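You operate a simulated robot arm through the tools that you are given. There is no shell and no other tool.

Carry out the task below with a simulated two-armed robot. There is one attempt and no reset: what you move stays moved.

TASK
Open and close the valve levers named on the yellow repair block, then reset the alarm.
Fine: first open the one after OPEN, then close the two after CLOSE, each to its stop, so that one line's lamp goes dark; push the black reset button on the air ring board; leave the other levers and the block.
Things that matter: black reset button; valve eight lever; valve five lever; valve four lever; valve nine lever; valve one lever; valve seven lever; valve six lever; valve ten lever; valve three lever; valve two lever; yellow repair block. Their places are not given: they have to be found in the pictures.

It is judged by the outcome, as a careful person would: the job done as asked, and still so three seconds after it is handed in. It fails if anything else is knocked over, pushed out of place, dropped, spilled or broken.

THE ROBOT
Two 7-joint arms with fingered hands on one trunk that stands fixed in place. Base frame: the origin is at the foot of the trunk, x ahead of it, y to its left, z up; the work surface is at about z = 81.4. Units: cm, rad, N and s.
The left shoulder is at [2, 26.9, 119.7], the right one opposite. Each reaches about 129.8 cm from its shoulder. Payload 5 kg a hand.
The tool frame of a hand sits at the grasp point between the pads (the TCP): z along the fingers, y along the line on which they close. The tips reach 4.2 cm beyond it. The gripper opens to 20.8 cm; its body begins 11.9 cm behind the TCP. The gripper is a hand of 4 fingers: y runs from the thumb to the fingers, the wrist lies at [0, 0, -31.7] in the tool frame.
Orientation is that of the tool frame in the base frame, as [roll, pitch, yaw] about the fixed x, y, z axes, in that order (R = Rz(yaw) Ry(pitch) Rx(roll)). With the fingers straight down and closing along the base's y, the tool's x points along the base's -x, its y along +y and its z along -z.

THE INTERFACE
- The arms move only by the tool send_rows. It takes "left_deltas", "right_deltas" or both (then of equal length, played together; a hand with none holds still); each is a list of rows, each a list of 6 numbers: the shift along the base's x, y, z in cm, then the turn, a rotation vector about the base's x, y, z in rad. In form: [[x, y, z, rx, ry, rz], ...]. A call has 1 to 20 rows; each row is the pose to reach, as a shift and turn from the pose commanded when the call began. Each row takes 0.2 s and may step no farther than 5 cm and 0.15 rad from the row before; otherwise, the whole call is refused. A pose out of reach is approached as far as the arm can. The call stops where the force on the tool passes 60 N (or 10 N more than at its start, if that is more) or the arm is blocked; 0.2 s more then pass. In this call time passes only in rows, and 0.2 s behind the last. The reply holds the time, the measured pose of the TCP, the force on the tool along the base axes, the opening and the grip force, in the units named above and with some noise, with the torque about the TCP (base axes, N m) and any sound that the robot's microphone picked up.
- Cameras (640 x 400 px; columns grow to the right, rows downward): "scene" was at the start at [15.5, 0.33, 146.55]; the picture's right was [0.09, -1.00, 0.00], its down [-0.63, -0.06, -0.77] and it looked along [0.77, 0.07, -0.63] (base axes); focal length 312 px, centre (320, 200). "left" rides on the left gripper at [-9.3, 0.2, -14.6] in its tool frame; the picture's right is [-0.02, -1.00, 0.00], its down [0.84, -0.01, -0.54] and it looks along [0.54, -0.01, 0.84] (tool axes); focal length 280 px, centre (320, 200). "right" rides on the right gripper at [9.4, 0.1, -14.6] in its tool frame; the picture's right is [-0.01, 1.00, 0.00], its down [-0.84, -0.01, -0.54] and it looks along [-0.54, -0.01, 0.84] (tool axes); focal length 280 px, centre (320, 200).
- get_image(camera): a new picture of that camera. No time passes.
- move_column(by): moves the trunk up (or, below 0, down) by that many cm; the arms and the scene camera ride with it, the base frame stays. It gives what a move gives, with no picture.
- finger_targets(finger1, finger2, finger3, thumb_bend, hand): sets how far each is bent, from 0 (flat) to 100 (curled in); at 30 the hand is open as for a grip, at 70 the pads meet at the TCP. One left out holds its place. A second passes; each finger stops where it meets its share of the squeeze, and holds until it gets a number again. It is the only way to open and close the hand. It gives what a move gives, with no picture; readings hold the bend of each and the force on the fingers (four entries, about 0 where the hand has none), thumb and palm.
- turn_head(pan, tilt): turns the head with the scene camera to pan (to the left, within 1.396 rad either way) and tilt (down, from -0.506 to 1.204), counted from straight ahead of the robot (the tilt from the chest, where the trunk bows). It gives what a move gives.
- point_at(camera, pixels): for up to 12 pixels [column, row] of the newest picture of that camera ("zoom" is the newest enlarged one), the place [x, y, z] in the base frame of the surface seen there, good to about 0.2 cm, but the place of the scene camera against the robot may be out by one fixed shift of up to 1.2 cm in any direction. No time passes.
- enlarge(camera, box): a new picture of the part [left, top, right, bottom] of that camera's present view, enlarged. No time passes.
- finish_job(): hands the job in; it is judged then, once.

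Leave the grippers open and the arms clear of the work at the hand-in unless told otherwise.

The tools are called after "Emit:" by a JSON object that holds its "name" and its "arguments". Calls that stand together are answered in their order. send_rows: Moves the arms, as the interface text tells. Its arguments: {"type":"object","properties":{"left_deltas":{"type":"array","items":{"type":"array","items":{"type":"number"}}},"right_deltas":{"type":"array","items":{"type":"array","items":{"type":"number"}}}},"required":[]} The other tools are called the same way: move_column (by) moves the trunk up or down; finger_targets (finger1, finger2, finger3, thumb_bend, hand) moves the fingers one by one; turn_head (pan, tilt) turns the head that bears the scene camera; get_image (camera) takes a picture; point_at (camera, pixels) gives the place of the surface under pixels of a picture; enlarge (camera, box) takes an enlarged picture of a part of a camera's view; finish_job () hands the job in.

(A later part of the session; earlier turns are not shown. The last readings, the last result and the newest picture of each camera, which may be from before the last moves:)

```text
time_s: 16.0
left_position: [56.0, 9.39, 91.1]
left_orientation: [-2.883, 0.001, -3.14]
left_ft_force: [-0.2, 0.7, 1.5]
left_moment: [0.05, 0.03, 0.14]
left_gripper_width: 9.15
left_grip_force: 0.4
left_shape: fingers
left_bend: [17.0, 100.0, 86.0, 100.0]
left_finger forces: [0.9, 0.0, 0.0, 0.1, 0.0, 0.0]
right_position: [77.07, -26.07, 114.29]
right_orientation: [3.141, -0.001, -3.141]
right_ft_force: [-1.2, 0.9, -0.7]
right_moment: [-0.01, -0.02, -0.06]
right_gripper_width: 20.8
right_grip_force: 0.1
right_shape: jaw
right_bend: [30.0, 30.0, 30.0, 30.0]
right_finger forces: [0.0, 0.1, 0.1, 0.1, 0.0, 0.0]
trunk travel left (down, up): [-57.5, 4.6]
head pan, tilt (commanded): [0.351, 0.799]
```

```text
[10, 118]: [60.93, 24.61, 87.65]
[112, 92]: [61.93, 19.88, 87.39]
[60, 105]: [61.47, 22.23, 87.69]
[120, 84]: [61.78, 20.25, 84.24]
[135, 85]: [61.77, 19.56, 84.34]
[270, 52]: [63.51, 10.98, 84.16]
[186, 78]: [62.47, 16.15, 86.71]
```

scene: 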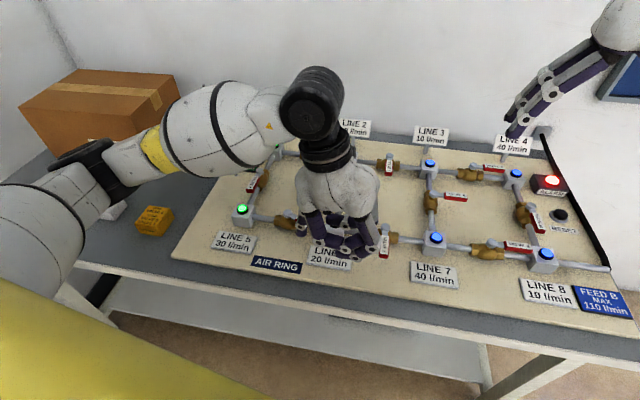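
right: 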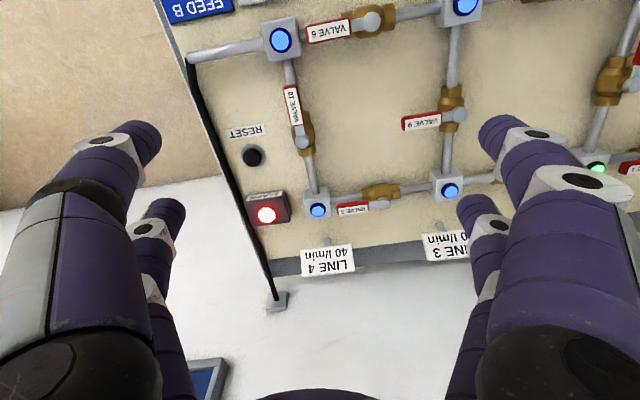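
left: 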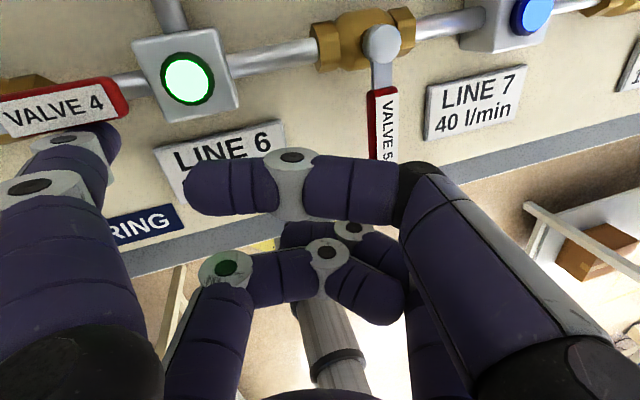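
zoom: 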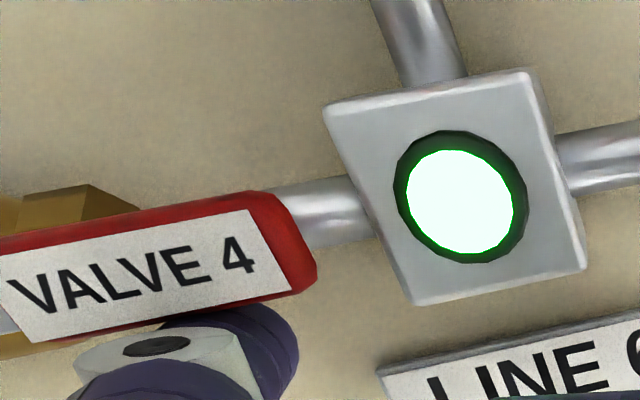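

The lever's direction now matches the pipe (about 10–12°), but the force is still under 2 N. I'll push a little further in small steps to feel the stop.

Emit:
{"name": "send_rows", "arguments": {"left_deltas": [[0.2, -0.02, 0, 0, 0, 0], [0.4, -0.04, 0, 0, 0, 0]]}}

```text
time_s: 16.6
left_position: [56.14, 9.26, 90.98]
left_orientation: [-2.882, -0.002, 3.141]
left_ft_force: [-16.7, 0.9, 3.0]
left_moment: [0.26, 0.67, 2.21]
left_gripper_width: 9.15
left_grip_force: 8.2
left_shape: fingers
left_bend: [17.0, 100.0, 86.0, 100.0]
left_finger forces: [16.5, 0.1, 0.0, 0.0, 0.0, 0.0]
right_position: [76.99, -25.92, 114.32]
right_orientation: [-3.141, 0.0, -3.141]
right_ft_force: [-0.4, -1.0, 1.1]
right_moment: [0.02, 0.03, 0.02]
right_gripper_width: 20.79
right_grip_force: 0.0
right_shape: jaw
right_bend: [30.0, 30.0, 30.0, 30.0]
right_finger forces: [0.1, 0.0, 0.0, 0.1, 0.1, 0.0]
trunk travel left (down, up): [-57.5, 4.6]
head pan, tilt (commanded): [0.351, 0.799]
```

The reaction is −16.7 N along x: valve 4's lever is at its stop, open. I'll back off in −x and lift the hand straight up.

Emit:
{"name": "send_rows", "arguments": {"left_deltas": [[-1, 0, 0, 0, 0, 0], [-3, -0.2, 0, 0, 0, 0], [-3, -0.2, 4, 0, 0, 0], [-3, -0.2, 8, 0, 0, 0], [-3, -0.2, 12, 0, 0, 0]]}}

Emit:
{"name": "get_image", "arguments": {"camera": "left"}}

Emit:
{"name": "get_image", "arguments": {"camera": "scene"}}

```text
time_s: 17.8
left_position: [53.11, 9.03, 103.03]
left_orientation: [-2.882, 0.001, -3.141]
left_ft_force: [-1.7, -0.7, 0.1]
left_moment: [0.07, -0.07, 0.03]
left_gripper_width: 9.12
left_grip_force: 0.0
left_shape: fingers
left_bend: [18.0, 100.0, 86.0, 100.0]
left_finger forces: [0.0, 0.0, 0.0, 0.0, 0.0, 0.0]
right_position: [77.03, -26.18, 114.42]
right_orientation: [3.14, 0.0, 3.141]
right_ft_force: [-0.4, -0.2, 0.2]
right_moment: [0.05, -0.1, 0.02]
right_gripper_width: 20.8
right_grip_force: 0.1
right_shape: jaw
right_bend: [30.0, 30.0, 30.0, 30.0]
right_finger forces: [0.0, 0.0, 0.0, 0.1, 0.0, 0.0]
trunk travel left (down, up): [-57.5, 4.6]
head pan, tilt (commanded): [0.351, 0.799]
```

```text
taken
```

left: 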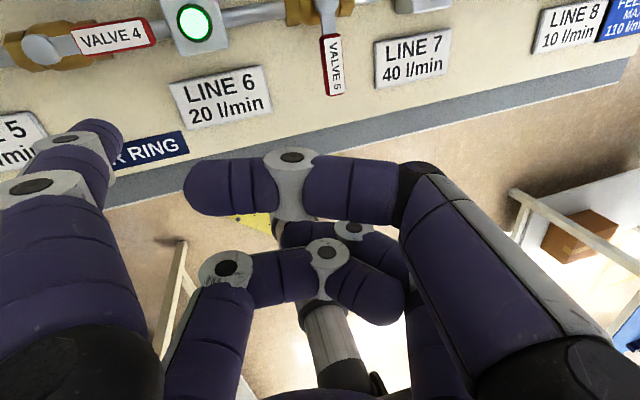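

```text
taken
```

scene: 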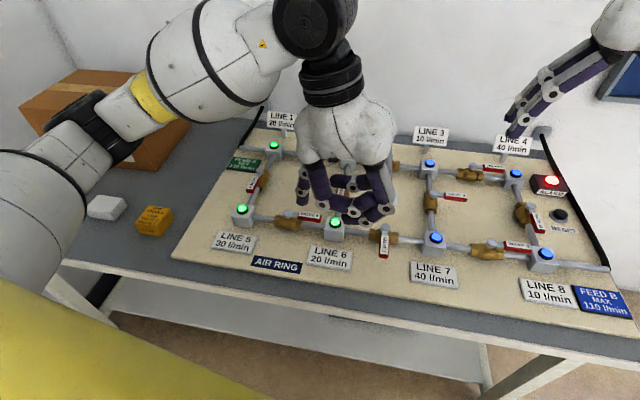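

Valve 4 now lies along its pipe and all the lamps are still lit. Next is valve 8, with the fingertip wanted near (69,21.6) on the +y side of its lever. I'll move +13 cm in x at this height and look.

Emit:
{"name": "send_rows", "arguments": {"left_deltas": [[4.4, 0.1, 0, 0, 0, 0], [8.8, 0.2, 0, 0, 0, 0], [13, 0.3, 0, 0, 0, 0]]}}

Emit:
{"name": "get_image", "arguments": {"camera": "left"}}

Emit:
{"name": "get_image", "arguments": {"camera": "scene"}}

```text
time_s: 18.6
left_position: [66.5, 9.41, 102.9]
left_orientation: [-2.882, 0.0, 3.141]
left_ft_force: [0.6, -0.6, 0.5]
left_moment: [0.01, 0.03, -0.01]
left_gripper_width: 9.13
left_grip_force: 0.3
left_shape: fingers
left_bend: [18.0, 100.0, 86.0, 100.0]
left_finger forces: [0.0, 0.0, 0.0, 0.0, 0.1, 0.0]
right_position: [77.16, -26.1, 114.24]
right_orientation: [3.141, 0.001, -3.142]
right_ft_force: [0.4, -0.3, -1.3]
right_moment: [0.02, 0.02, 0.01]
right_gripper_width: 20.8
right_grip_force: 0.1
right_shape: jaw
right_bend: [30.0, 30.0, 30.0, 30.0]
right_finger forces: [0.0, 0.1, 0.0, 0.1, 0.0, 0.0]
trunk travel left (down, up): [-57.5, 4.6]
head pan, tilt (commanded): [0.351, 0.799]
```

```text
taken
```

left: 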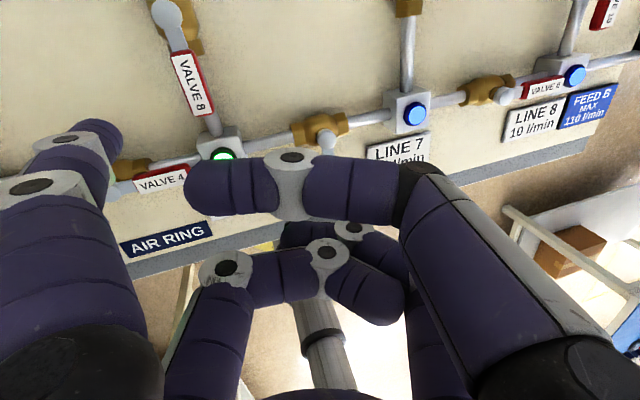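

```text
taken
```

scene: 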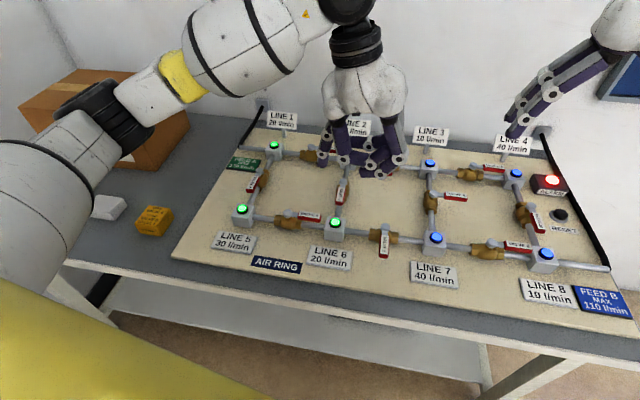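

Valve 8's hub shows at left-view (167,14) and its red end at ~(205,115). I'll measure these, the pipe top and my fingertip.

Emit:
{"name": "point_at", "arguments": {"camera": "left", "pixels": [[167, 14], [178, 45], [191, 80], [202, 110], [181, 82], [213, 125], [108, 128], [117, 138], [95, 122], [222, 155], [150, 100]]}}

Emit:
{"name": "enlarge", "arguments": {"camera": "left", "box": [60, 0, 300, 150]}}

```text
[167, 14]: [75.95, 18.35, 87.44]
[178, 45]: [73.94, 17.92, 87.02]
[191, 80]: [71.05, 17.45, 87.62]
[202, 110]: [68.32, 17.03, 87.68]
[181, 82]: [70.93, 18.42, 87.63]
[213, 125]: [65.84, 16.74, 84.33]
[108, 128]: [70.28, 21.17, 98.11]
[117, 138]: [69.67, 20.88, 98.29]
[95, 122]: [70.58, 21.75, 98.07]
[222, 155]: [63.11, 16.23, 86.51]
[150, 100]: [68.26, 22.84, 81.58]
```

```text
2.67 times, centred on (180, 75) of left
```

zoom: 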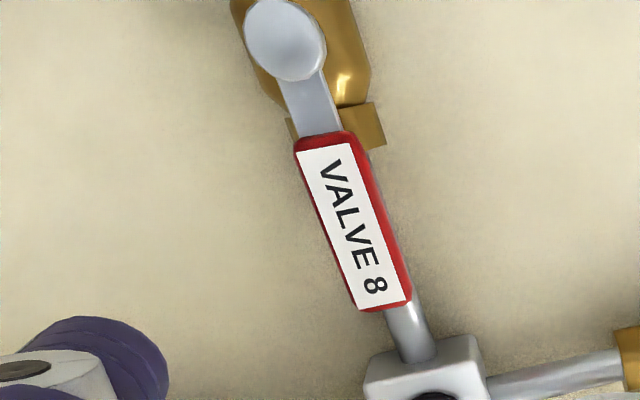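

Valve 8's hub is (75.95,18.35), lever top z=87.6, pipe top z=84.3. My fingertip is near (69.35,21.65), clear on the +y side. I'll lower the TCP to z=91.3 so the tip bottom is about 85.5, above the pipe and below the lever top. At the same time I'll move the right hand to −y for clearance.

Emit:
{"name": "send_rows", "arguments": {"left_deltas": [[0, 0, -4, 0, 0, 0], [0, 0, -8, 0, 0, 0], [0, 0, -11.6, 0, 0, 0]], "right_deltas": [[0, -4, 0, 0, 0, 0], [0, -8, 0, 0, 0, 0], [0, -12, 0, 0, 0, 0]]}}

Emit:
{"name": "get_image", "arguments": {"camera": "left"}}

Emit:
{"name": "point_at", "arguments": {"camera": "left", "pixels": [[110, 125], [118, 138], [95, 122], [120, 130], [112, 122]]}}

Emit:
{"name": "enlarge", "arguments": {"camera": "scene", "box": [240, 80, 440, 205]}}

```text
time_s: 19.4
left_position: [66.67, 9.32, 91.35]
left_orientation: [-2.882, 0.0, 3.141]
left_ft_force: [0.2, -2.0, 0.6]
left_moment: [0.22, 0.02, -0.03]
left_gripper_width: 9.09
left_grip_force: 0.1
left_shape: fingers
left_bend: [18.0, 100.0, 86.0, 100.0]
left_finger forces: [0.0, 0.0, 0.1, 0.1, 0.0, 0.0]
right_position: [77.0, -38.34, 114.13]
right_orientation: [-3.141, -0.003, 3.141]
right_ft_force: [1.1, -0.4, -0.8]
right_moment: [0.08, 0.12, 0.05]
right_gripper_width: 20.79
right_grip_force: 0.1
right_shape: jaw
right_bend: [30.0, 30.0, 30.0, 30.0]
right_finger forces: [0.0, 0.1, 0.0, 0.1, 0.0, 0.1]
trunk travel left (down, up): [-57.5, 4.6]
head pan, tilt (commanded): [0.351, 0.799]
```

```text
taken
```

left: 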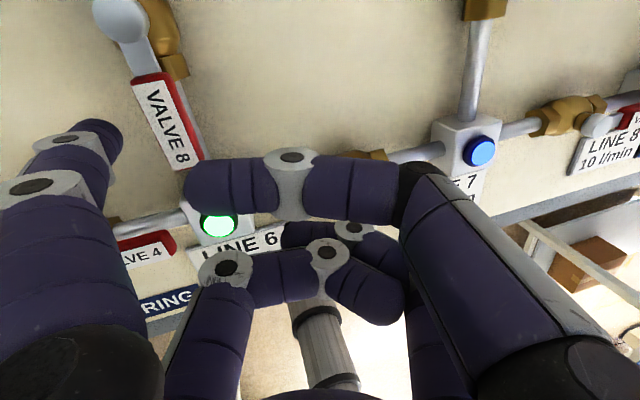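

```text
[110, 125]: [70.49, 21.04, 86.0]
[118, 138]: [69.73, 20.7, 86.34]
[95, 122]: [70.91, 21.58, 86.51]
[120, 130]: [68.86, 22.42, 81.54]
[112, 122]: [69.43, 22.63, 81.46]
```

```text
3.20 times, centred on (340, 142) of scene
```

zoom: 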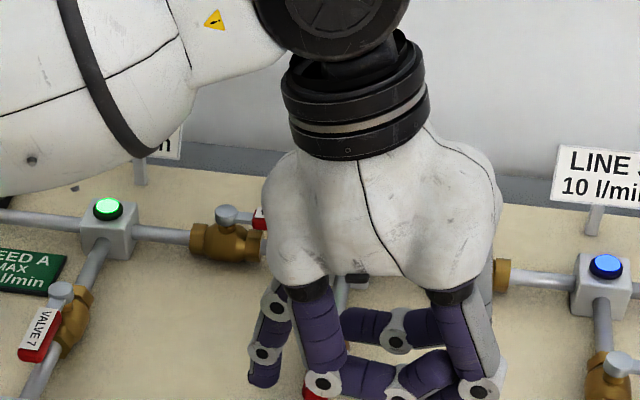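

The lowest visible point on the fingertip is z≈86.0. I'll double-check the tip bottom in the enlarged scene view at (262,383).

Emit:
{"name": "point_at", "arguments": {"camera": "zoom", "pixels": [[262, 384], [258, 380], [268, 386], [265, 370], [262, 353]]}}

```text
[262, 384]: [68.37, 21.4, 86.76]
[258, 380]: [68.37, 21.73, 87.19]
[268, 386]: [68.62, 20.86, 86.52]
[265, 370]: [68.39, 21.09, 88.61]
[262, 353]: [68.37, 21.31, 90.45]
```

The tip bottom is at about z=85.5, between the pipe top (84.3) and the lever's underside. I'll push valve 8's lever toward −y along its arc.

Emit:
{"name": "send_rows", "arguments": {"left_deltas": [[0.2, -1.2, 0, 0, 0, 0], [0.3, -2.3, 0, 0, 0, 0], [0.3, -3.1, 0, 0, 0, 0], [0.35, -3.9, 0, 0, 0, 0], [0.45, -4.7, 0, 0, 0, 0]]}}

Emit:
{"name": "get_image", "arguments": {"camera": "left"}}

```text
time_s: 20.6
left_position: [66.96, 4.9, 91.48]
left_orientation: [-2.882, -0.001, -3.14]
left_ft_force: [0.9, 0.4, 0.6]
left_moment: [0.06, -0.01, 0.01]
left_gripper_width: 9.16
left_grip_force: 0.1
left_shape: fingers
left_bend: [17.0, 100.0, 86.0, 100.0]
left_finger forces: [0.8, 0.1, 0.0, 0.0, 0.0, 0.0]
right_position: [77.0, -38.26, 114.27]
right_orientation: [-3.141, 0.0, -3.141]
right_ft_force: [-0.3, 0.7, -0.4]
right_moment: [0.05, -0.01, 0.0]
right_gripper_width: 20.8
right_grip_force: 0.1
right_shape: jaw
right_bend: [30.0, 30.0, 30.0, 30.0]
right_finger forces: [0.0, 0.1, 0.0, 0.0, 0.1, 0.0]
trunk travel left (down, up): [-57.5, 4.6]
head pan, tilt (commanded): [0.351, 0.799]
```

```text
taken
```

left: 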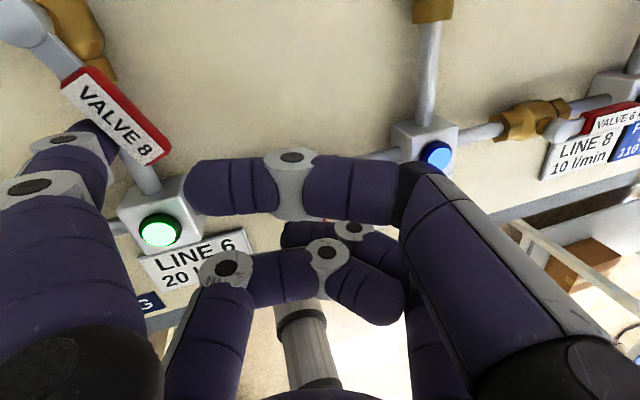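

The lever is turning freely (0.8 N on the finger). I'll continue along the arc to about 80°.

Emit:
{"name": "send_rows", "arguments": {"left_deltas": [[0.33, -1.0, 0, 0, 0, 0], [0.83, -1.98, 0, 0, 0, 0], [1.5, -2.85, 0, 0, 0, 0], [2.31, -3.59, 0, 0, 0, 0], [3.24, -4.18, 0, 0, 0, 0]]}}

Emit:
{"name": "get_image", "arguments": {"camera": "left"}}

Emit:
{"name": "get_image", "arguments": {"camera": "scene"}}

```text
time_s: 21.8
left_position: [70.18, 0.5, 91.46]
left_orientation: [-2.879, -0.001, -3.14]
left_ft_force: [-0.2, 0.7, 0.5]
left_moment: [0.06, 0.01, 0.1]
left_gripper_width: 9.16
left_grip_force: 0.5
left_shape: fingers
left_bend: [17.0, 100.0, 86.0, 100.0]
left_finger forces: [0.7, 0.0, 0.1, 0.0, 0.0, 0.1]
right_position: [76.88, -38.26, 114.33]
right_orientation: [-3.141, 0.0, 3.141]
right_ft_force: [0.5, -0.4, 0.6]
right_moment: [0.01, -0.02, 0.01]
right_gripper_width: 20.79
right_grip_force: 0.0
right_shape: jaw
right_bend: [30.0, 30.0, 30.0, 30.0]
right_finger forces: [0.1, 0.1, 0.0, 0.0, 0.0, 0.0]
trunk travel left (down, up): [-57.5, 4.6]
head pan, tilt (commanded): [0.351, 0.799]
```

```text
taken
```

left: 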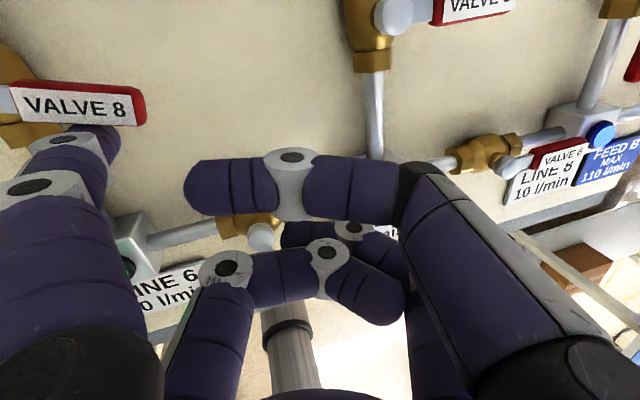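

```text
taken
```

scene: 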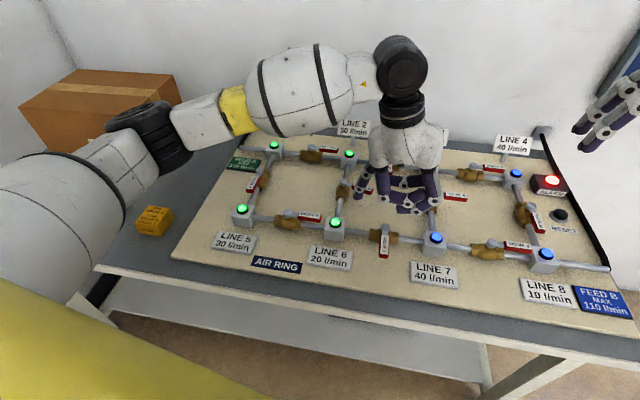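

Valve 8's lever is near 80–85°. I'll finish the turn in small steps until I feel the stop.

Emit:
{"name": "send_rows", "arguments": {"left_deltas": [[0.5, -0.22, 0, 0, 0, 0], [1.01, -0.42, 0, 0, 0, 0], [1.54, -0.57, 0, 0, 0, 0], [1.9, -0.63, 0, 0, 0, 0]]}}

Emit:
{"name": "get_image", "arguments": {"camera": "left"}}

```text
time_s: 22.8
left_position: [71.86, -0.14, 91.41]
left_orientation: [-2.883, -0.002, -3.141]
left_ft_force: [-14.0, 1.4, 1.3]
left_moment: [0.13, 0.59, 1.82]
left_gripper_width: 9.18
left_grip_force: 6.7
left_shape: fingers
left_bend: [17.0, 100.0, 86.0, 100.0]
left_finger forces: [13.5, 0.0, 0.0, 0.1, 0.0, 0.1]
right_position: [76.86, -38.14, 114.4]
right_orientation: [3.142, 0.0, 3.141]
right_ft_force: [-0.3, 0.0, 0.4]
right_moment: [-0.02, 0.04, 0.01]
right_gripper_width: 20.81
right_grip_force: 0.0
right_shape: jaw
right_bend: [30.0, 30.0, 30.0, 30.0]
right_finger forces: [0.1, 0.1, 0.1, 0.1, 0.0, 0.1]
trunk travel left (down, up): [-57.5, 4.6]
head pan, tilt (commanded): [0.351, 0.799]
```

```text
taken
```

left: 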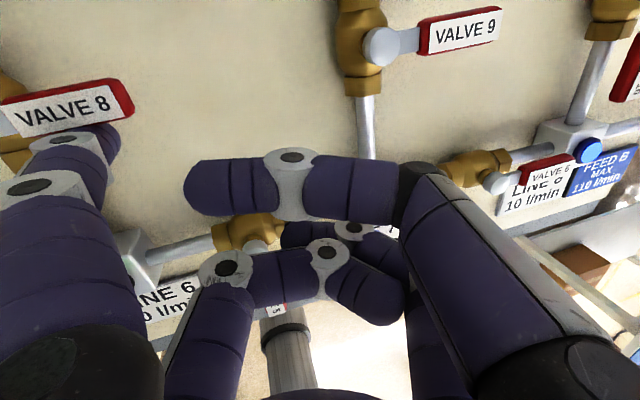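

The reaction is −14 N: valve 8 is at its closed stop, parallel to valve 9's closed lever. I'll back off in −x and lift straight up.

Emit:
{"name": "send_rows", "arguments": {"left_deltas": [[-1, 0, 0, 0, 0, 0], [-3, -0.2, 0, 0, 0, 0], [-3, -0.2, 4, 0, 0, 0], [-3, -0.2, 8, 0, 0, 0], [-3, -0.2, 12.5, 0, 0, 0]]}}

Emit:
{"name": "get_image", "arguments": {"camera": "scene"}}

Emit:
{"name": "get_image", "arguments": {"camera": "left"}}

```text
time_s: 24.0
left_position: [69.0, -0.37, 103.93]
left_orientation: [-2.881, 0.001, 3.141]
left_ft_force: [-0.9, 0.4, -1.0]
left_moment: [-0.01, -0.1, 0.02]
left_gripper_width: 9.1
left_grip_force: 0.0
left_shape: fingers
left_bend: [18.0, 100.0, 86.0, 100.0]
left_finger forces: [0.1, 0.0, 0.0, 0.1, 0.0, 0.0]
right_position: [76.99, -38.16, 114.41]
right_orientation: [-3.141, 0.001, 3.141]
right_ft_force: [-0.6, -0.3, 0.2]
right_moment: [0.05, -0.15, 0.01]
right_gripper_width: 20.8
right_grip_force: 0.0
right_shape: jaw
right_bend: [30.0, 30.0, 30.0, 30.0]
right_finger forces: [0.0, 0.0, 0.0, 0.1, 0.0, 0.0]
trunk travel left (down, up): [-57.5, 4.6]
head pan, tilt (commanded): [0.351, 0.799]
```

```text
taken
```

scene: 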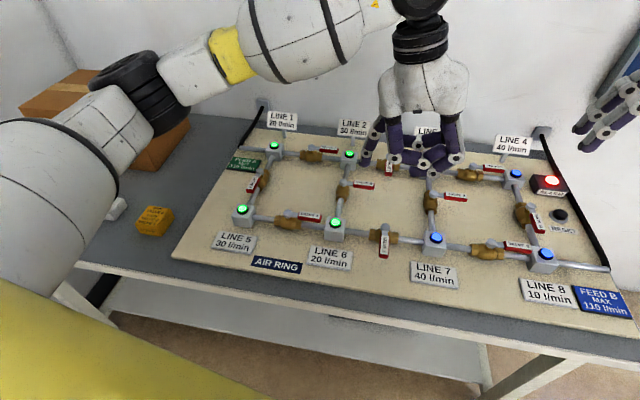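

```text
taken
```

left: 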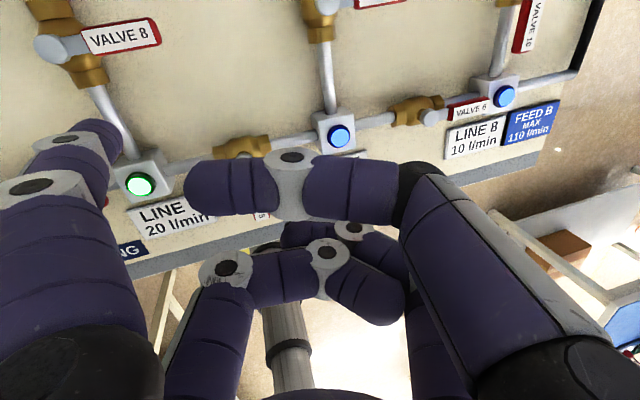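

Valve 8 is across its pipe and lines 2 and 6 are still lit. Next is valve 1: I want the tip behind its lever (+x side) near (92.6,27.4), so the TCP goes to about (89.65,15.05). I'll move there at z≈107, above the signs, and look.

Emit:
{"name": "send_rows", "arguments": {"left_deltas": [[3.44, 2.57, 0.5, 0, 0, 0], [6.88, 5.14, 1, 0, 0, 0], [10.32, 7.7, 1.5, 0, 0, 0], [13.76, 10.28, 2, 0, 0, 0], [17.2, 12.85, 2.5, 0, 0, 0], [20.65, 15.4, 3, 0, 0, 0]]}}

Emit:
{"name": "get_image", "arguments": {"camera": "left"}}

Emit:
{"name": "get_image", "arguments": {"camera": "scene"}}

```text
time_s: 25.4
left_position: [90.01, 15.13, 106.84]
left_orientation: [-2.88, -0.001, -3.141]
left_ft_force: [0.2, 0.8, 0.1]
left_moment: [0.04, 0.0, 0.0]
left_gripper_width: 9.1
left_grip_force: 0.0
left_shape: fingers
left_bend: [18.0, 100.0, 86.0, 100.0]
left_finger forces: [0.1, 0.0, 0.1, 0.0, 0.0, 0.1]
right_position: [76.98, -38.29, 114.28]
right_orientation: [3.141, -0.001, 3.141]
right_ft_force: [0.6, 0.7, -0.4]
right_moment: [0.02, 0.05, 0.0]
right_gripper_width: 20.79
right_grip_force: 0.0
right_shape: jaw
right_bend: [30.0, 30.0, 30.0, 30.0]
right_finger forces: [0.0, 0.0, 0.1, 0.0, 0.1, 0.0]
trunk travel left (down, up): [-57.5, 4.6]
head pan, tilt (commanded): [0.351, 0.799]
```

```text
taken
```

left: 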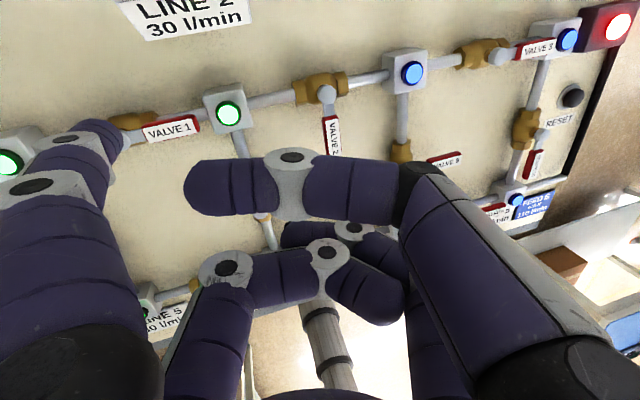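

```text
taken
```

scene: 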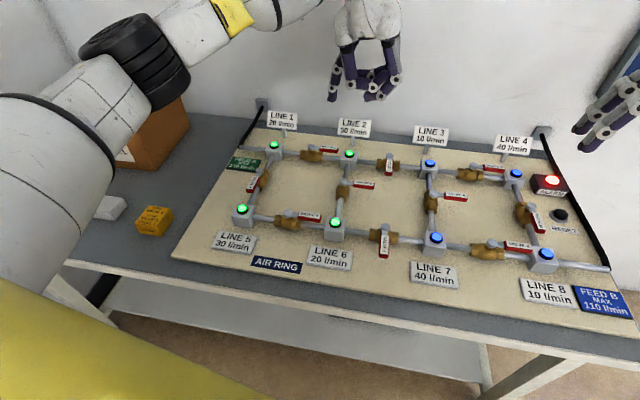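

The left view shows valve 1's lever at (170,130) and the LINE 2 sign at (195,15). I'll measure these and my fingertip.

Emit:
{"name": "point_at", "arguments": {"camera": "left", "pixels": [[150, 133], [185, 126], [196, 124], [165, 119], [130, 122], [230, 112], [190, 30], [150, 36], [247, 22], [110, 125], [118, 138], [95, 122]]}}

Emit:
{"name": "enlarge", "arguments": {"camera": "left", "box": [60, 0, 300, 150]}}

Emit:
{"name": "enlarge", "arguments": {"camera": "scene", "box": [240, 60, 440, 185]}}

```text
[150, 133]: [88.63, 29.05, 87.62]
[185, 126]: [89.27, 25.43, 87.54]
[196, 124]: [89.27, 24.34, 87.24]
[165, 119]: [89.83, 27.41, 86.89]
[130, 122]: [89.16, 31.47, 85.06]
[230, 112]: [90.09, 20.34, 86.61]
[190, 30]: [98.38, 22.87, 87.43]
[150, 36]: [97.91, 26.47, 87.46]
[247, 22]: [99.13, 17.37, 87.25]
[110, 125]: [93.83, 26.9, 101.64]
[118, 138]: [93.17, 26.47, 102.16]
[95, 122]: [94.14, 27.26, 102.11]
```

```text
2.67 times, centred on (180, 75) of left
```

zoom: 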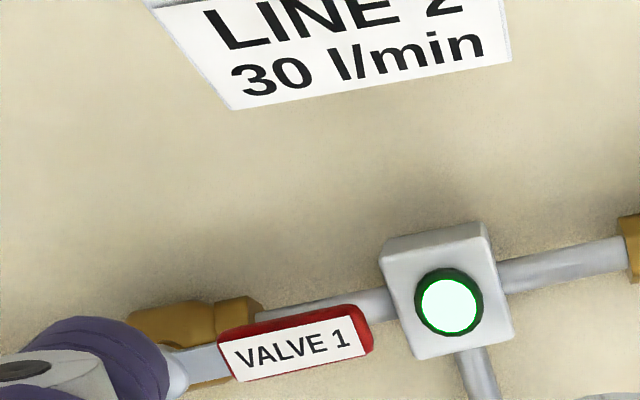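

```text
3.20 times, centred on (340, 122) of scene
```

zoom: 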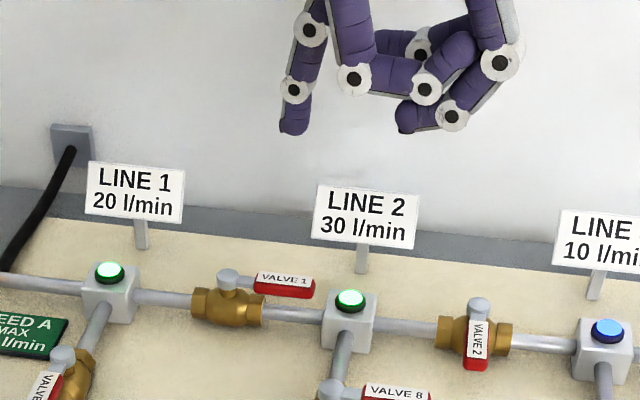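

The lever's back edge is at x≈89.75. My tip is at about (92.95,27.45), 2 cm behind the lever and about 4 cm in front of the LINE 2 sign. I'll check the sign's top height before going down.

Emit:
{"name": "point_at", "arguments": {"camera": "zoom", "pixels": [[330, 190], [405, 203], [325, 240], [408, 246], [100, 168], [180, 178], [410, 110], [450, 122], [428, 92], [293, 132]]}}

```text
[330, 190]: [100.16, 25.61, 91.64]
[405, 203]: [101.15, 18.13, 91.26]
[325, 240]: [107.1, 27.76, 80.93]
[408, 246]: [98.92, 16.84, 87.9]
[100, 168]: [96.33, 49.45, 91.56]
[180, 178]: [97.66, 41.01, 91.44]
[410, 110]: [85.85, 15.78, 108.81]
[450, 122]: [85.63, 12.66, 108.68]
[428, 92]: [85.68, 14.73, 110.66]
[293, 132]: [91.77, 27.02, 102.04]
```

The sign top is at about z=91, and the rest of the hand stays above 92 and in front of it. I'll go down to TCP z≈91.4 and check again.

Emit:
{"name": "send_rows", "arguments": {"left_deltas": [[0, 0, -4, 0, 0, 0], [0, 0, -8, 0, 0, 0], [0, 0, -12, 0, 0, 0], [0, 0, -15.4, 0, 0, 0]]}}

Emit:
{"name": "get_image", "arguments": {"camera": "left"}}

Emit:
{"name": "get_image", "arguments": {"camera": "scene"}}

Emit:
{"name": "enlarge", "arguments": {"camera": "scene", "box": [260, 80, 420, 180]}}

```text
time_s: 26.4
left_position: [89.67, 15.13, 91.52]
left_orientation: [-2.879, 0.002, -3.141]
left_ft_force: [0.7, 0.0, 1.2]
left_moment: [0.03, 0.01, -0.02]
left_gripper_width: 9.09
left_grip_force: 0.1
left_shape: fingers
left_bend: [18.0, 100.0, 86.0, 100.0]
left_finger forces: [0.0, 0.0, 0.0, 0.0, 0.1, 0.0]
right_position: [76.99, -38.19, 114.35]
right_orientation: [3.14, -0.001, 3.141]
right_ft_force: [0.1, -0.4, 0.2]
right_moment: [0.02, 0.01, 0.01]
right_gripper_width: 20.78
right_grip_force: 0.1
right_shape: jaw
right_bend: [30.0, 30.0, 30.0, 30.0]
right_finger forces: [0.1, 0.1, 0.1, 0.0, 0.0, 0.0]
trunk travel left (down, up): [-57.5, 4.6]
head pan, tilt (commanded): [0.351, 0.799]
```

```text
taken
```

left: 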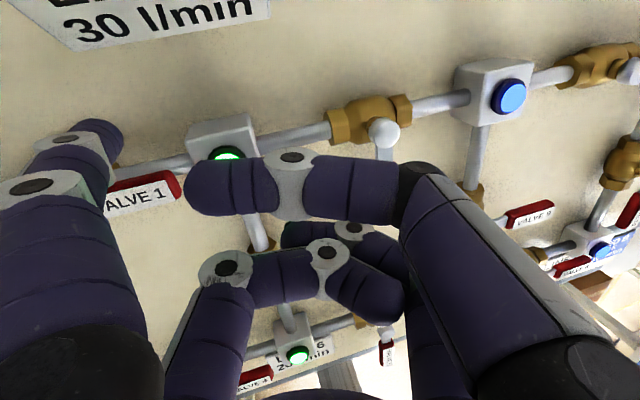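

```text
taken
```

scene: 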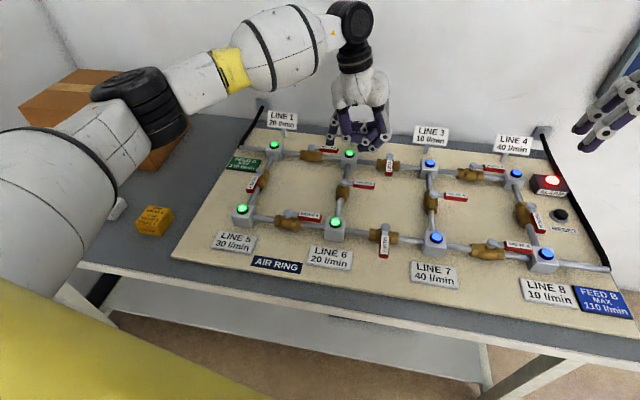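

```text
4.00 times, centred on (340, 130) of scene
```

zoom: 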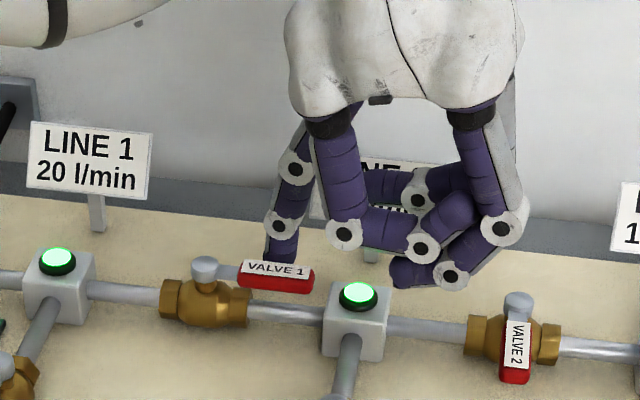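

The tip stands behind valve 1's lever (enlarged view 280,250), clear of the signs and the LINE 2 box. I'll push toward −x along the arc, first part.

Emit:
{"name": "send_rows", "arguments": {"left_deltas": [[-1.1, -0.25, 0, 0, 0, 0], [-2.07, -0.49, 0, 0, 0, 0], [-3.0, -0.9, 0, 0, 0, 0], [-3.99, -1.15, 0, 0, 0, 0], [-4.99, -1.22, 0, 0, 0, 0]]}}

Emit:
{"name": "get_image", "arguments": {"camera": "left"}}

Emit:
{"name": "enlarge", "arguments": {"camera": "scene", "box": [260, 80, 420, 180]}}

```text
time_s: 27.6
left_position: [84.59, 13.81, 91.57]
left_orientation: [-2.881, 0.0, -3.14]
left_ft_force: [0.1, -0.2, 0.6]
left_moment: [0.01, -0.04, -0.06]
left_gripper_width: 9.11
left_grip_force: 0.5
left_shape: fingers
left_bend: [18.0, 100.0, 86.0, 100.0]
left_finger forces: [0.3, 0.0, 0.0, 0.0, 0.0, 0.0]
right_position: [76.96, -38.26, 114.38]
right_orientation: [3.14, 0.001, 3.141]
right_ft_force: [0.5, 0.3, 0.0]
right_moment: [0.03, -0.02, 0.01]
right_gripper_width: 20.79
right_grip_force: 0.0
right_shape: jaw
right_bend: [30.0, 30.0, 30.0, 30.0]
right_finger forces: [0.0, 0.0, 0.0, 0.0, 0.0, 0.0]
trunk travel left (down, up): [-57.5, 4.6]
head pan, tilt (commanded): [0.351, 0.799]
```

```text
taken
```

left: 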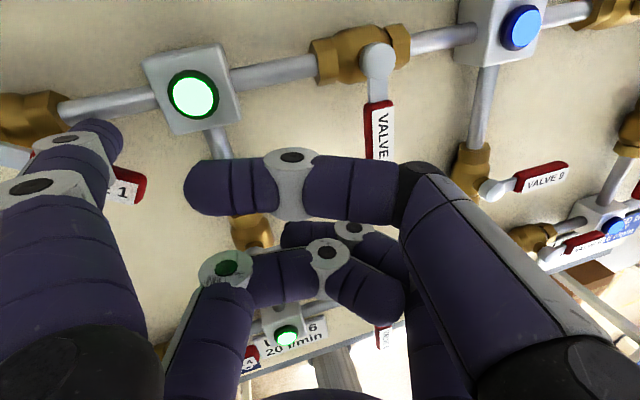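

```text
4.00 times, centred on (340, 130) of scene
```

zoom: 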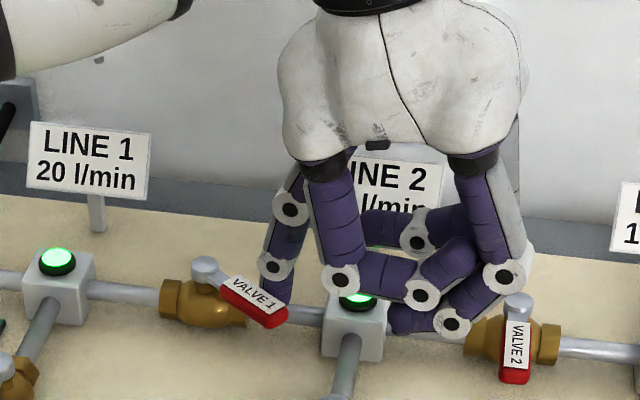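

Valve 1's lever has turned about 30° and nothing else has moved. I'll continue along the arc.

Emit:
{"name": "send_rows", "arguments": {"left_deltas": [[-1.01, 0.11, 0, 0, 0, 0], [-1.99, 0.39, 0, 0, 0, 0], [-2.9, 0.82, 0, 0, 0, 0], [-3.72, 1.42, 0, 0, 0, 0], [-4.43, 2.15, 0, 0, 0, 0]]}}

Emit:
{"name": "get_image", "arguments": {"camera": "left"}}

Emit:
{"name": "get_image", "arguments": {"camera": "scene"}}

Emit:
{"name": "enlarge", "arguments": {"camera": "scene", "box": [260, 80, 420, 180]}}

```text
time_s: 28.8
left_position: [80.05, 16.13, 91.59]
left_orientation: [-2.883, 0.0, 3.141]
left_ft_force: [0.2, 0.4, 0.5]
left_moment: [-0.05, 0.0, 0.02]
left_gripper_width: 9.02
left_grip_force: 0.1
left_shape: fingers
left_bend: [19.0, 100.0, 86.0, 100.0]
left_finger forces: [0.2, 0.1, 0.0, 0.0, 0.0, 0.1]
right_position: [76.94, -38.19, 114.44]
right_orientation: [3.141, 0.001, 3.141]
right_ft_force: [-0.5, 0.9, -0.3]
right_moment: [0.0, 0.0, -0.03]
right_gripper_width: 20.79
right_grip_force: 0.0
right_shape: jaw
right_bend: [30.0, 30.0, 30.0, 30.0]
right_finger forces: [0.0, 0.0, 0.0, 0.0, 0.0, 0.1]
trunk travel left (down, up): [-57.5, 4.6]
head pan, tilt (commanded): [0.351, 0.799]
```

```text
taken
```

left: 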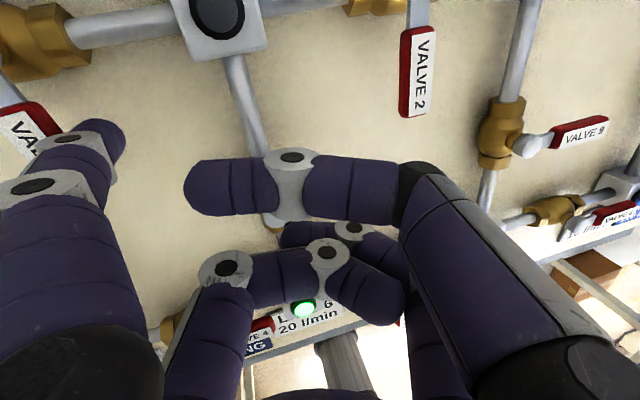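

```text
taken
```

scene: 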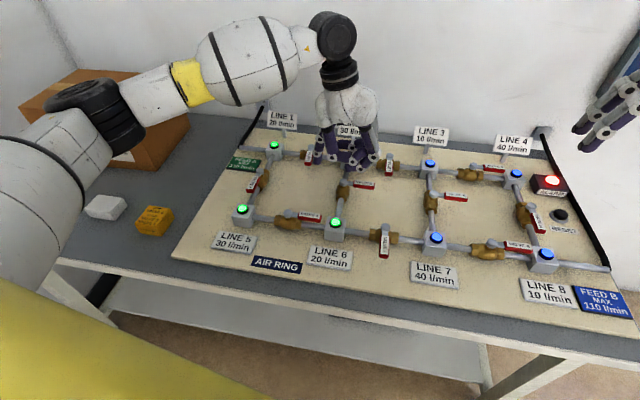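

```text
4.00 times, centred on (340, 130) of scene
```

zoom: 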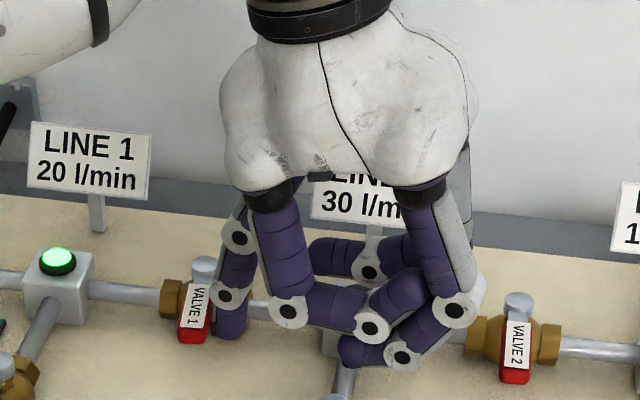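

Line 2's lamp now looks dark in the left view (215,15), and the lever is about 10–15° from its stop. I'll push the rest gently toward +y until the stop.

Emit:
{"name": "send_rows", "arguments": {"left_deltas": [[-0.3, 0.4, 0, 0, 0, 0], [-0.57, 0.84, 0, 0, 0, 0], [-0.65, 1.15, 0, 0, 0, 0]]}}

Emit:
{"name": "get_image", "arguments": {"camera": "left"}}

Emit:
{"name": "enlarge", "arguments": {"camera": "scene", "box": [260, 80, 420, 180]}}

```text
time_s: 29.6
left_position: [79.49, 17.21, 91.63]
left_orientation: [-2.881, -0.002, 3.141]
left_ft_force: [1.7, -5.0, 1.7]
left_moment: [-0.05, -0.14, -0.33]
left_gripper_width: 8.75
left_grip_force: 2.3
left_shape: fingers
left_bend: [22.0, 100.0, 86.0, 100.0]
left_finger forces: [5.4, 0.1, 0.0, 0.1, 0.0, 0.0]
right_position: [76.94, -38.29, 114.35]
right_orientation: [-3.141, -0.002, 3.141]
right_ft_force: [0.8, 0.4, -0.2]
right_moment: [-0.04, 0.0, 0.03]
right_gripper_width: 20.79
right_grip_force: 0.1
right_shape: jaw
right_bend: [30.0, 30.0, 30.0, 30.0]
right_finger forces: [0.0, 0.0, 0.0, 0.1, 0.0, 0.1]
trunk travel left (down, up): [-57.5, 4.6]
head pan, tilt (commanded): [0.351, 0.799]
```

```text
taken
```

left: 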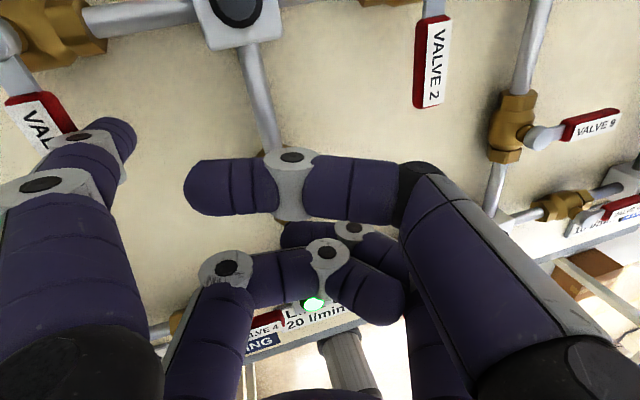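

```text
4.00 times, centred on (340, 130) of scene
```

zoom: 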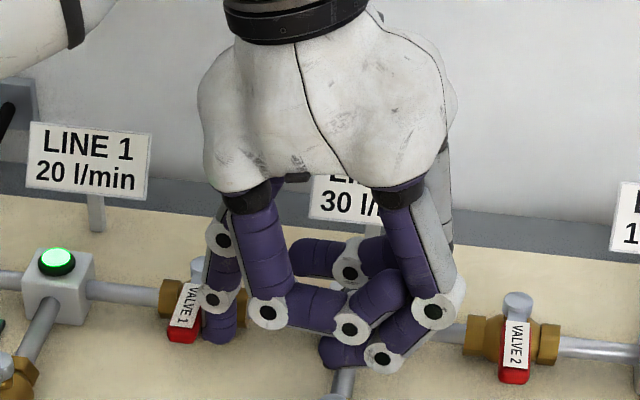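

The finger gave slightly (bend 22, 5 N), so the lever may already be at its stop. I'll measure the lever's direction against valve 2's closed lever.

Emit:
{"name": "enlarge", "arguments": {"camera": "left", "box": [0, 0, 200, 160]}}

Emit:
{"name": "point_at", "arguments": {"camera": "left", "pixels": [[8, 42], [15, 75], [35, 115], [45, 140], [25, 105], [60, 115], [434, 30], [429, 95]]}}

Emit:
{"name": "point_at", "arguments": {"camera": "zoom", "pixels": [[60, 200]]}}

```text
2.50 times, centred on (100, 80) of left
```

zoom: 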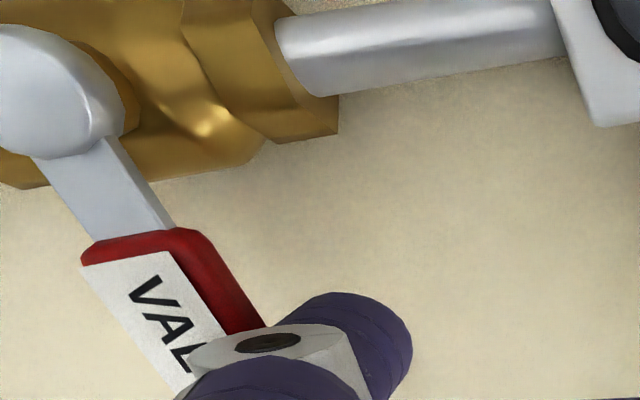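

```text
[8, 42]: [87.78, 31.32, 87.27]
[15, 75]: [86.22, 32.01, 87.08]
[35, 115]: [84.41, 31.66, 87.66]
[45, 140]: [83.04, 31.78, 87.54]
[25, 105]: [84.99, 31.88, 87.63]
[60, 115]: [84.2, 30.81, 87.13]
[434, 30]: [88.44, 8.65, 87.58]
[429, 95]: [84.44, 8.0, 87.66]
```

```text
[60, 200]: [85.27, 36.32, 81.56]
```

I'll measure the hub and lever edges in the enlarged view to get valve 1's exact angle.

Emit:
{"name": "enlarge", "arguments": {"camera": "left", "box": [0, 0, 200, 160]}}

Emit:
{"name": "point_at", "arguments": {"camera": "zoom", "pixels": [[45, 85], [70, 175], [140, 205], [85, 262], [170, 252], [110, 300], [192, 295], [135, 340], [150, 250], [300, 60], [540, 35]]}}

```text
2.50 times, centred on (100, 80) of left
```

zoom: 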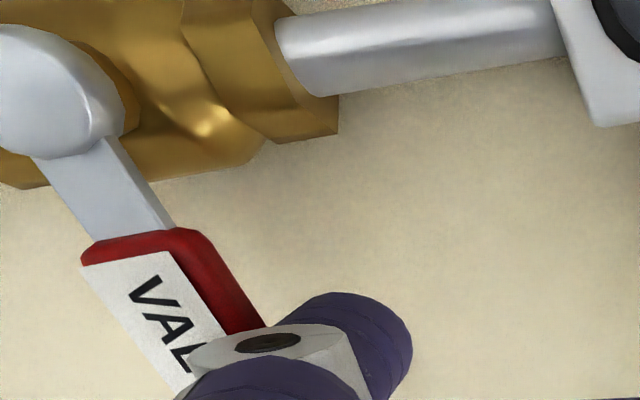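

```text
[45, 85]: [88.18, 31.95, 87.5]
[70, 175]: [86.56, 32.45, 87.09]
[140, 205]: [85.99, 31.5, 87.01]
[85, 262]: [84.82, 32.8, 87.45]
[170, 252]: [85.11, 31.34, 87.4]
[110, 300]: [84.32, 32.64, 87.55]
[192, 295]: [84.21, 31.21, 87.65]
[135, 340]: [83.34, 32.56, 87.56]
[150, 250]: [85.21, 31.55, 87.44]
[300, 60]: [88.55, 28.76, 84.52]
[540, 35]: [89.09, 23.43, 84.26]
```

Valve 1's lever edges run at about 8–9°, the same as valve 2's closed lever (9.2°). It resists 5 N, where it turned with under 1 N before. I'll push 0.6 cm more to confirm the stop.

Emit:
{"name": "send_rows", "arguments": {"left_deltas": [[0, 0.3, 0, 0, 0, 0], [0, 0.6, 0, 0, 0, 0]]}}

Emit:
{"name": "enlarge", "arguments": {"camera": "left", "box": [0, 0, 200, 160]}}

Emit:
{"name": "point_at", "arguments": {"camera": "zoom", "pixels": [[85, 250], [170, 240], [110, 300], [192, 285]]}}

```text
time_s: 30.2
left_position: [79.52, 17.66, 91.64]
left_orientation: [-2.883, 0.0, 3.141]
left_ft_force: [-0.6, -9.0, 3.3]
left_moment: [0.01, -0.09, -0.22]
left_gripper_width: 8.53
left_grip_force: 5.2
left_shape: fingers
left_bend: [25.0, 100.0, 86.0, 100.0]
left_finger forces: [9.9, 0.0, 0.0, 0.0, 0.0, 0.0]
right_position: [76.96, -38.25, 114.3]
right_orientation: [-3.141, -0.001, -3.141]
right_ft_force: [-0.7, 0.5, -0.4]
right_moment: [0.04, -0.03, 0.0]
right_gripper_width: 20.8
right_grip_force: 0.2
right_shape: jaw
right_bend: [30.0, 30.0, 30.0, 30.0]
right_finger forces: [0.0, 0.0, 0.1, 0.1, 0.0, 0.1]
trunk travel left (down, up): [-57.5, 4.6]
head pan, tilt (commanded): [0.351, 0.799]
```

```text
2.50 times, centred on (100, 80) of left
```

zoom: 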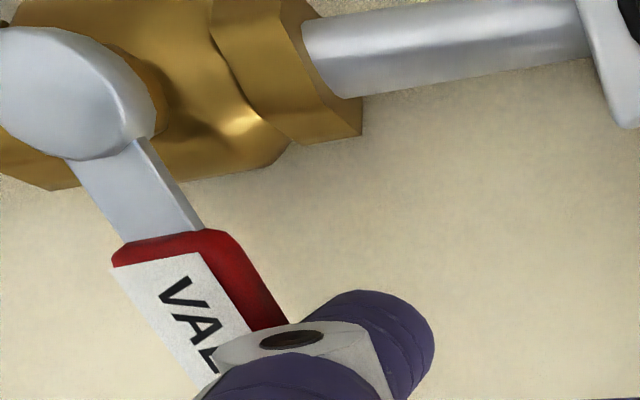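

```text
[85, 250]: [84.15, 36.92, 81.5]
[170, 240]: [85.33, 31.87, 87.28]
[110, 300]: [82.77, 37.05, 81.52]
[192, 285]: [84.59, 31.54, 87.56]
```

The force rose to 10 N with the lever not moving: valve 1 is at its closed stop. I'll back off in −y and lift clear.

Emit:
{"name": "send_rows", "arguments": {"left_deltas": [[0, -1.2, 0, 0, 0, 0], [0, -2.6, 0, 0, 0, 0], [0, -3.6, 0, 0, 0, 0], [0, -3.6, 4, 0, 0, 0], [0, -3.6, 8, 0, 0, 0], [0, -3.6, 12, 0, 0, 0], [-2, -2, 16, 0, 0, 0]]}}

Emit:
{"name": "get_image", "arguments": {"camera": "scene"}}

Emit:
{"name": "get_image", "arguments": {"camera": "left"}}

Emit:
{"name": "get_image", "arguments": {"camera": "right"}}

```text
time_s: 31.8
left_position: [77.35, 15.72, 107.54]
left_orientation: [-2.882, 0.001, -3.139]
left_ft_force: [0.2, -0.3, -0.6]
left_moment: [-0.07, -0.09, 0.0]
left_gripper_width: 9.07
left_grip_force: 0.0
left_shape: fingers
left_bend: [18.0, 100.0, 86.0, 100.0]
left_finger forces: [0.0, 0.0, 0.0, 0.0, 0.0, 0.0]
right_position: [77.0, -37.97, 114.53]
right_orientation: [-3.141, 0.002, -3.139]
right_ft_force: [0.2, 0.6, 0.9]
right_moment: [-0.06, -0.13, -0.02]
right_gripper_width: 20.81
right_grip_force: 0.1
right_shape: jaw
right_bend: [30.0, 30.0, 30.0, 30.0]
right_finger forces: [0.1, 0.0, 0.1, 0.1, 0.0, 0.0]
trunk travel left (down, up): [-57.5, 4.6]
head pan, tilt (commanded): [0.351, 0.799]
```

```text
taken
```

scene: 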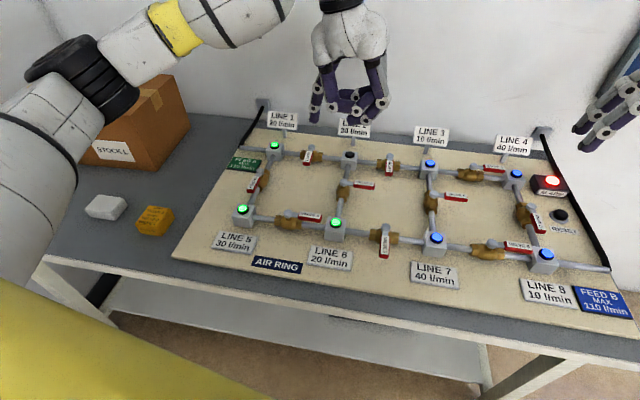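

```text
taken
```

left: 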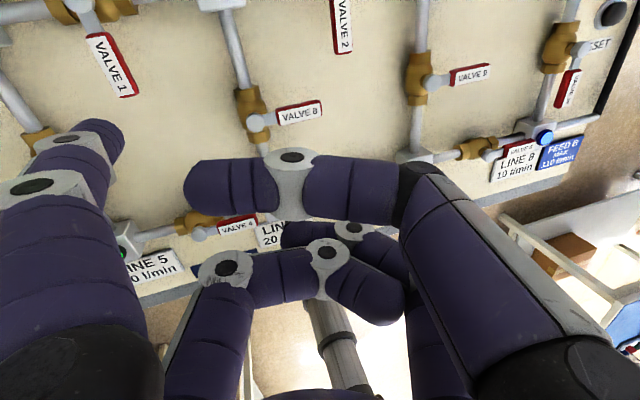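

```text
taken
```

right: 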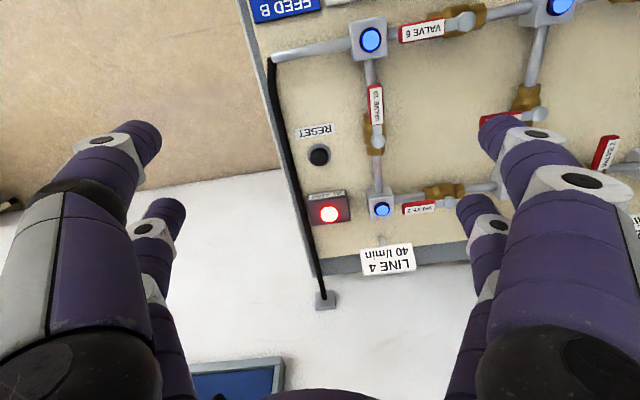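

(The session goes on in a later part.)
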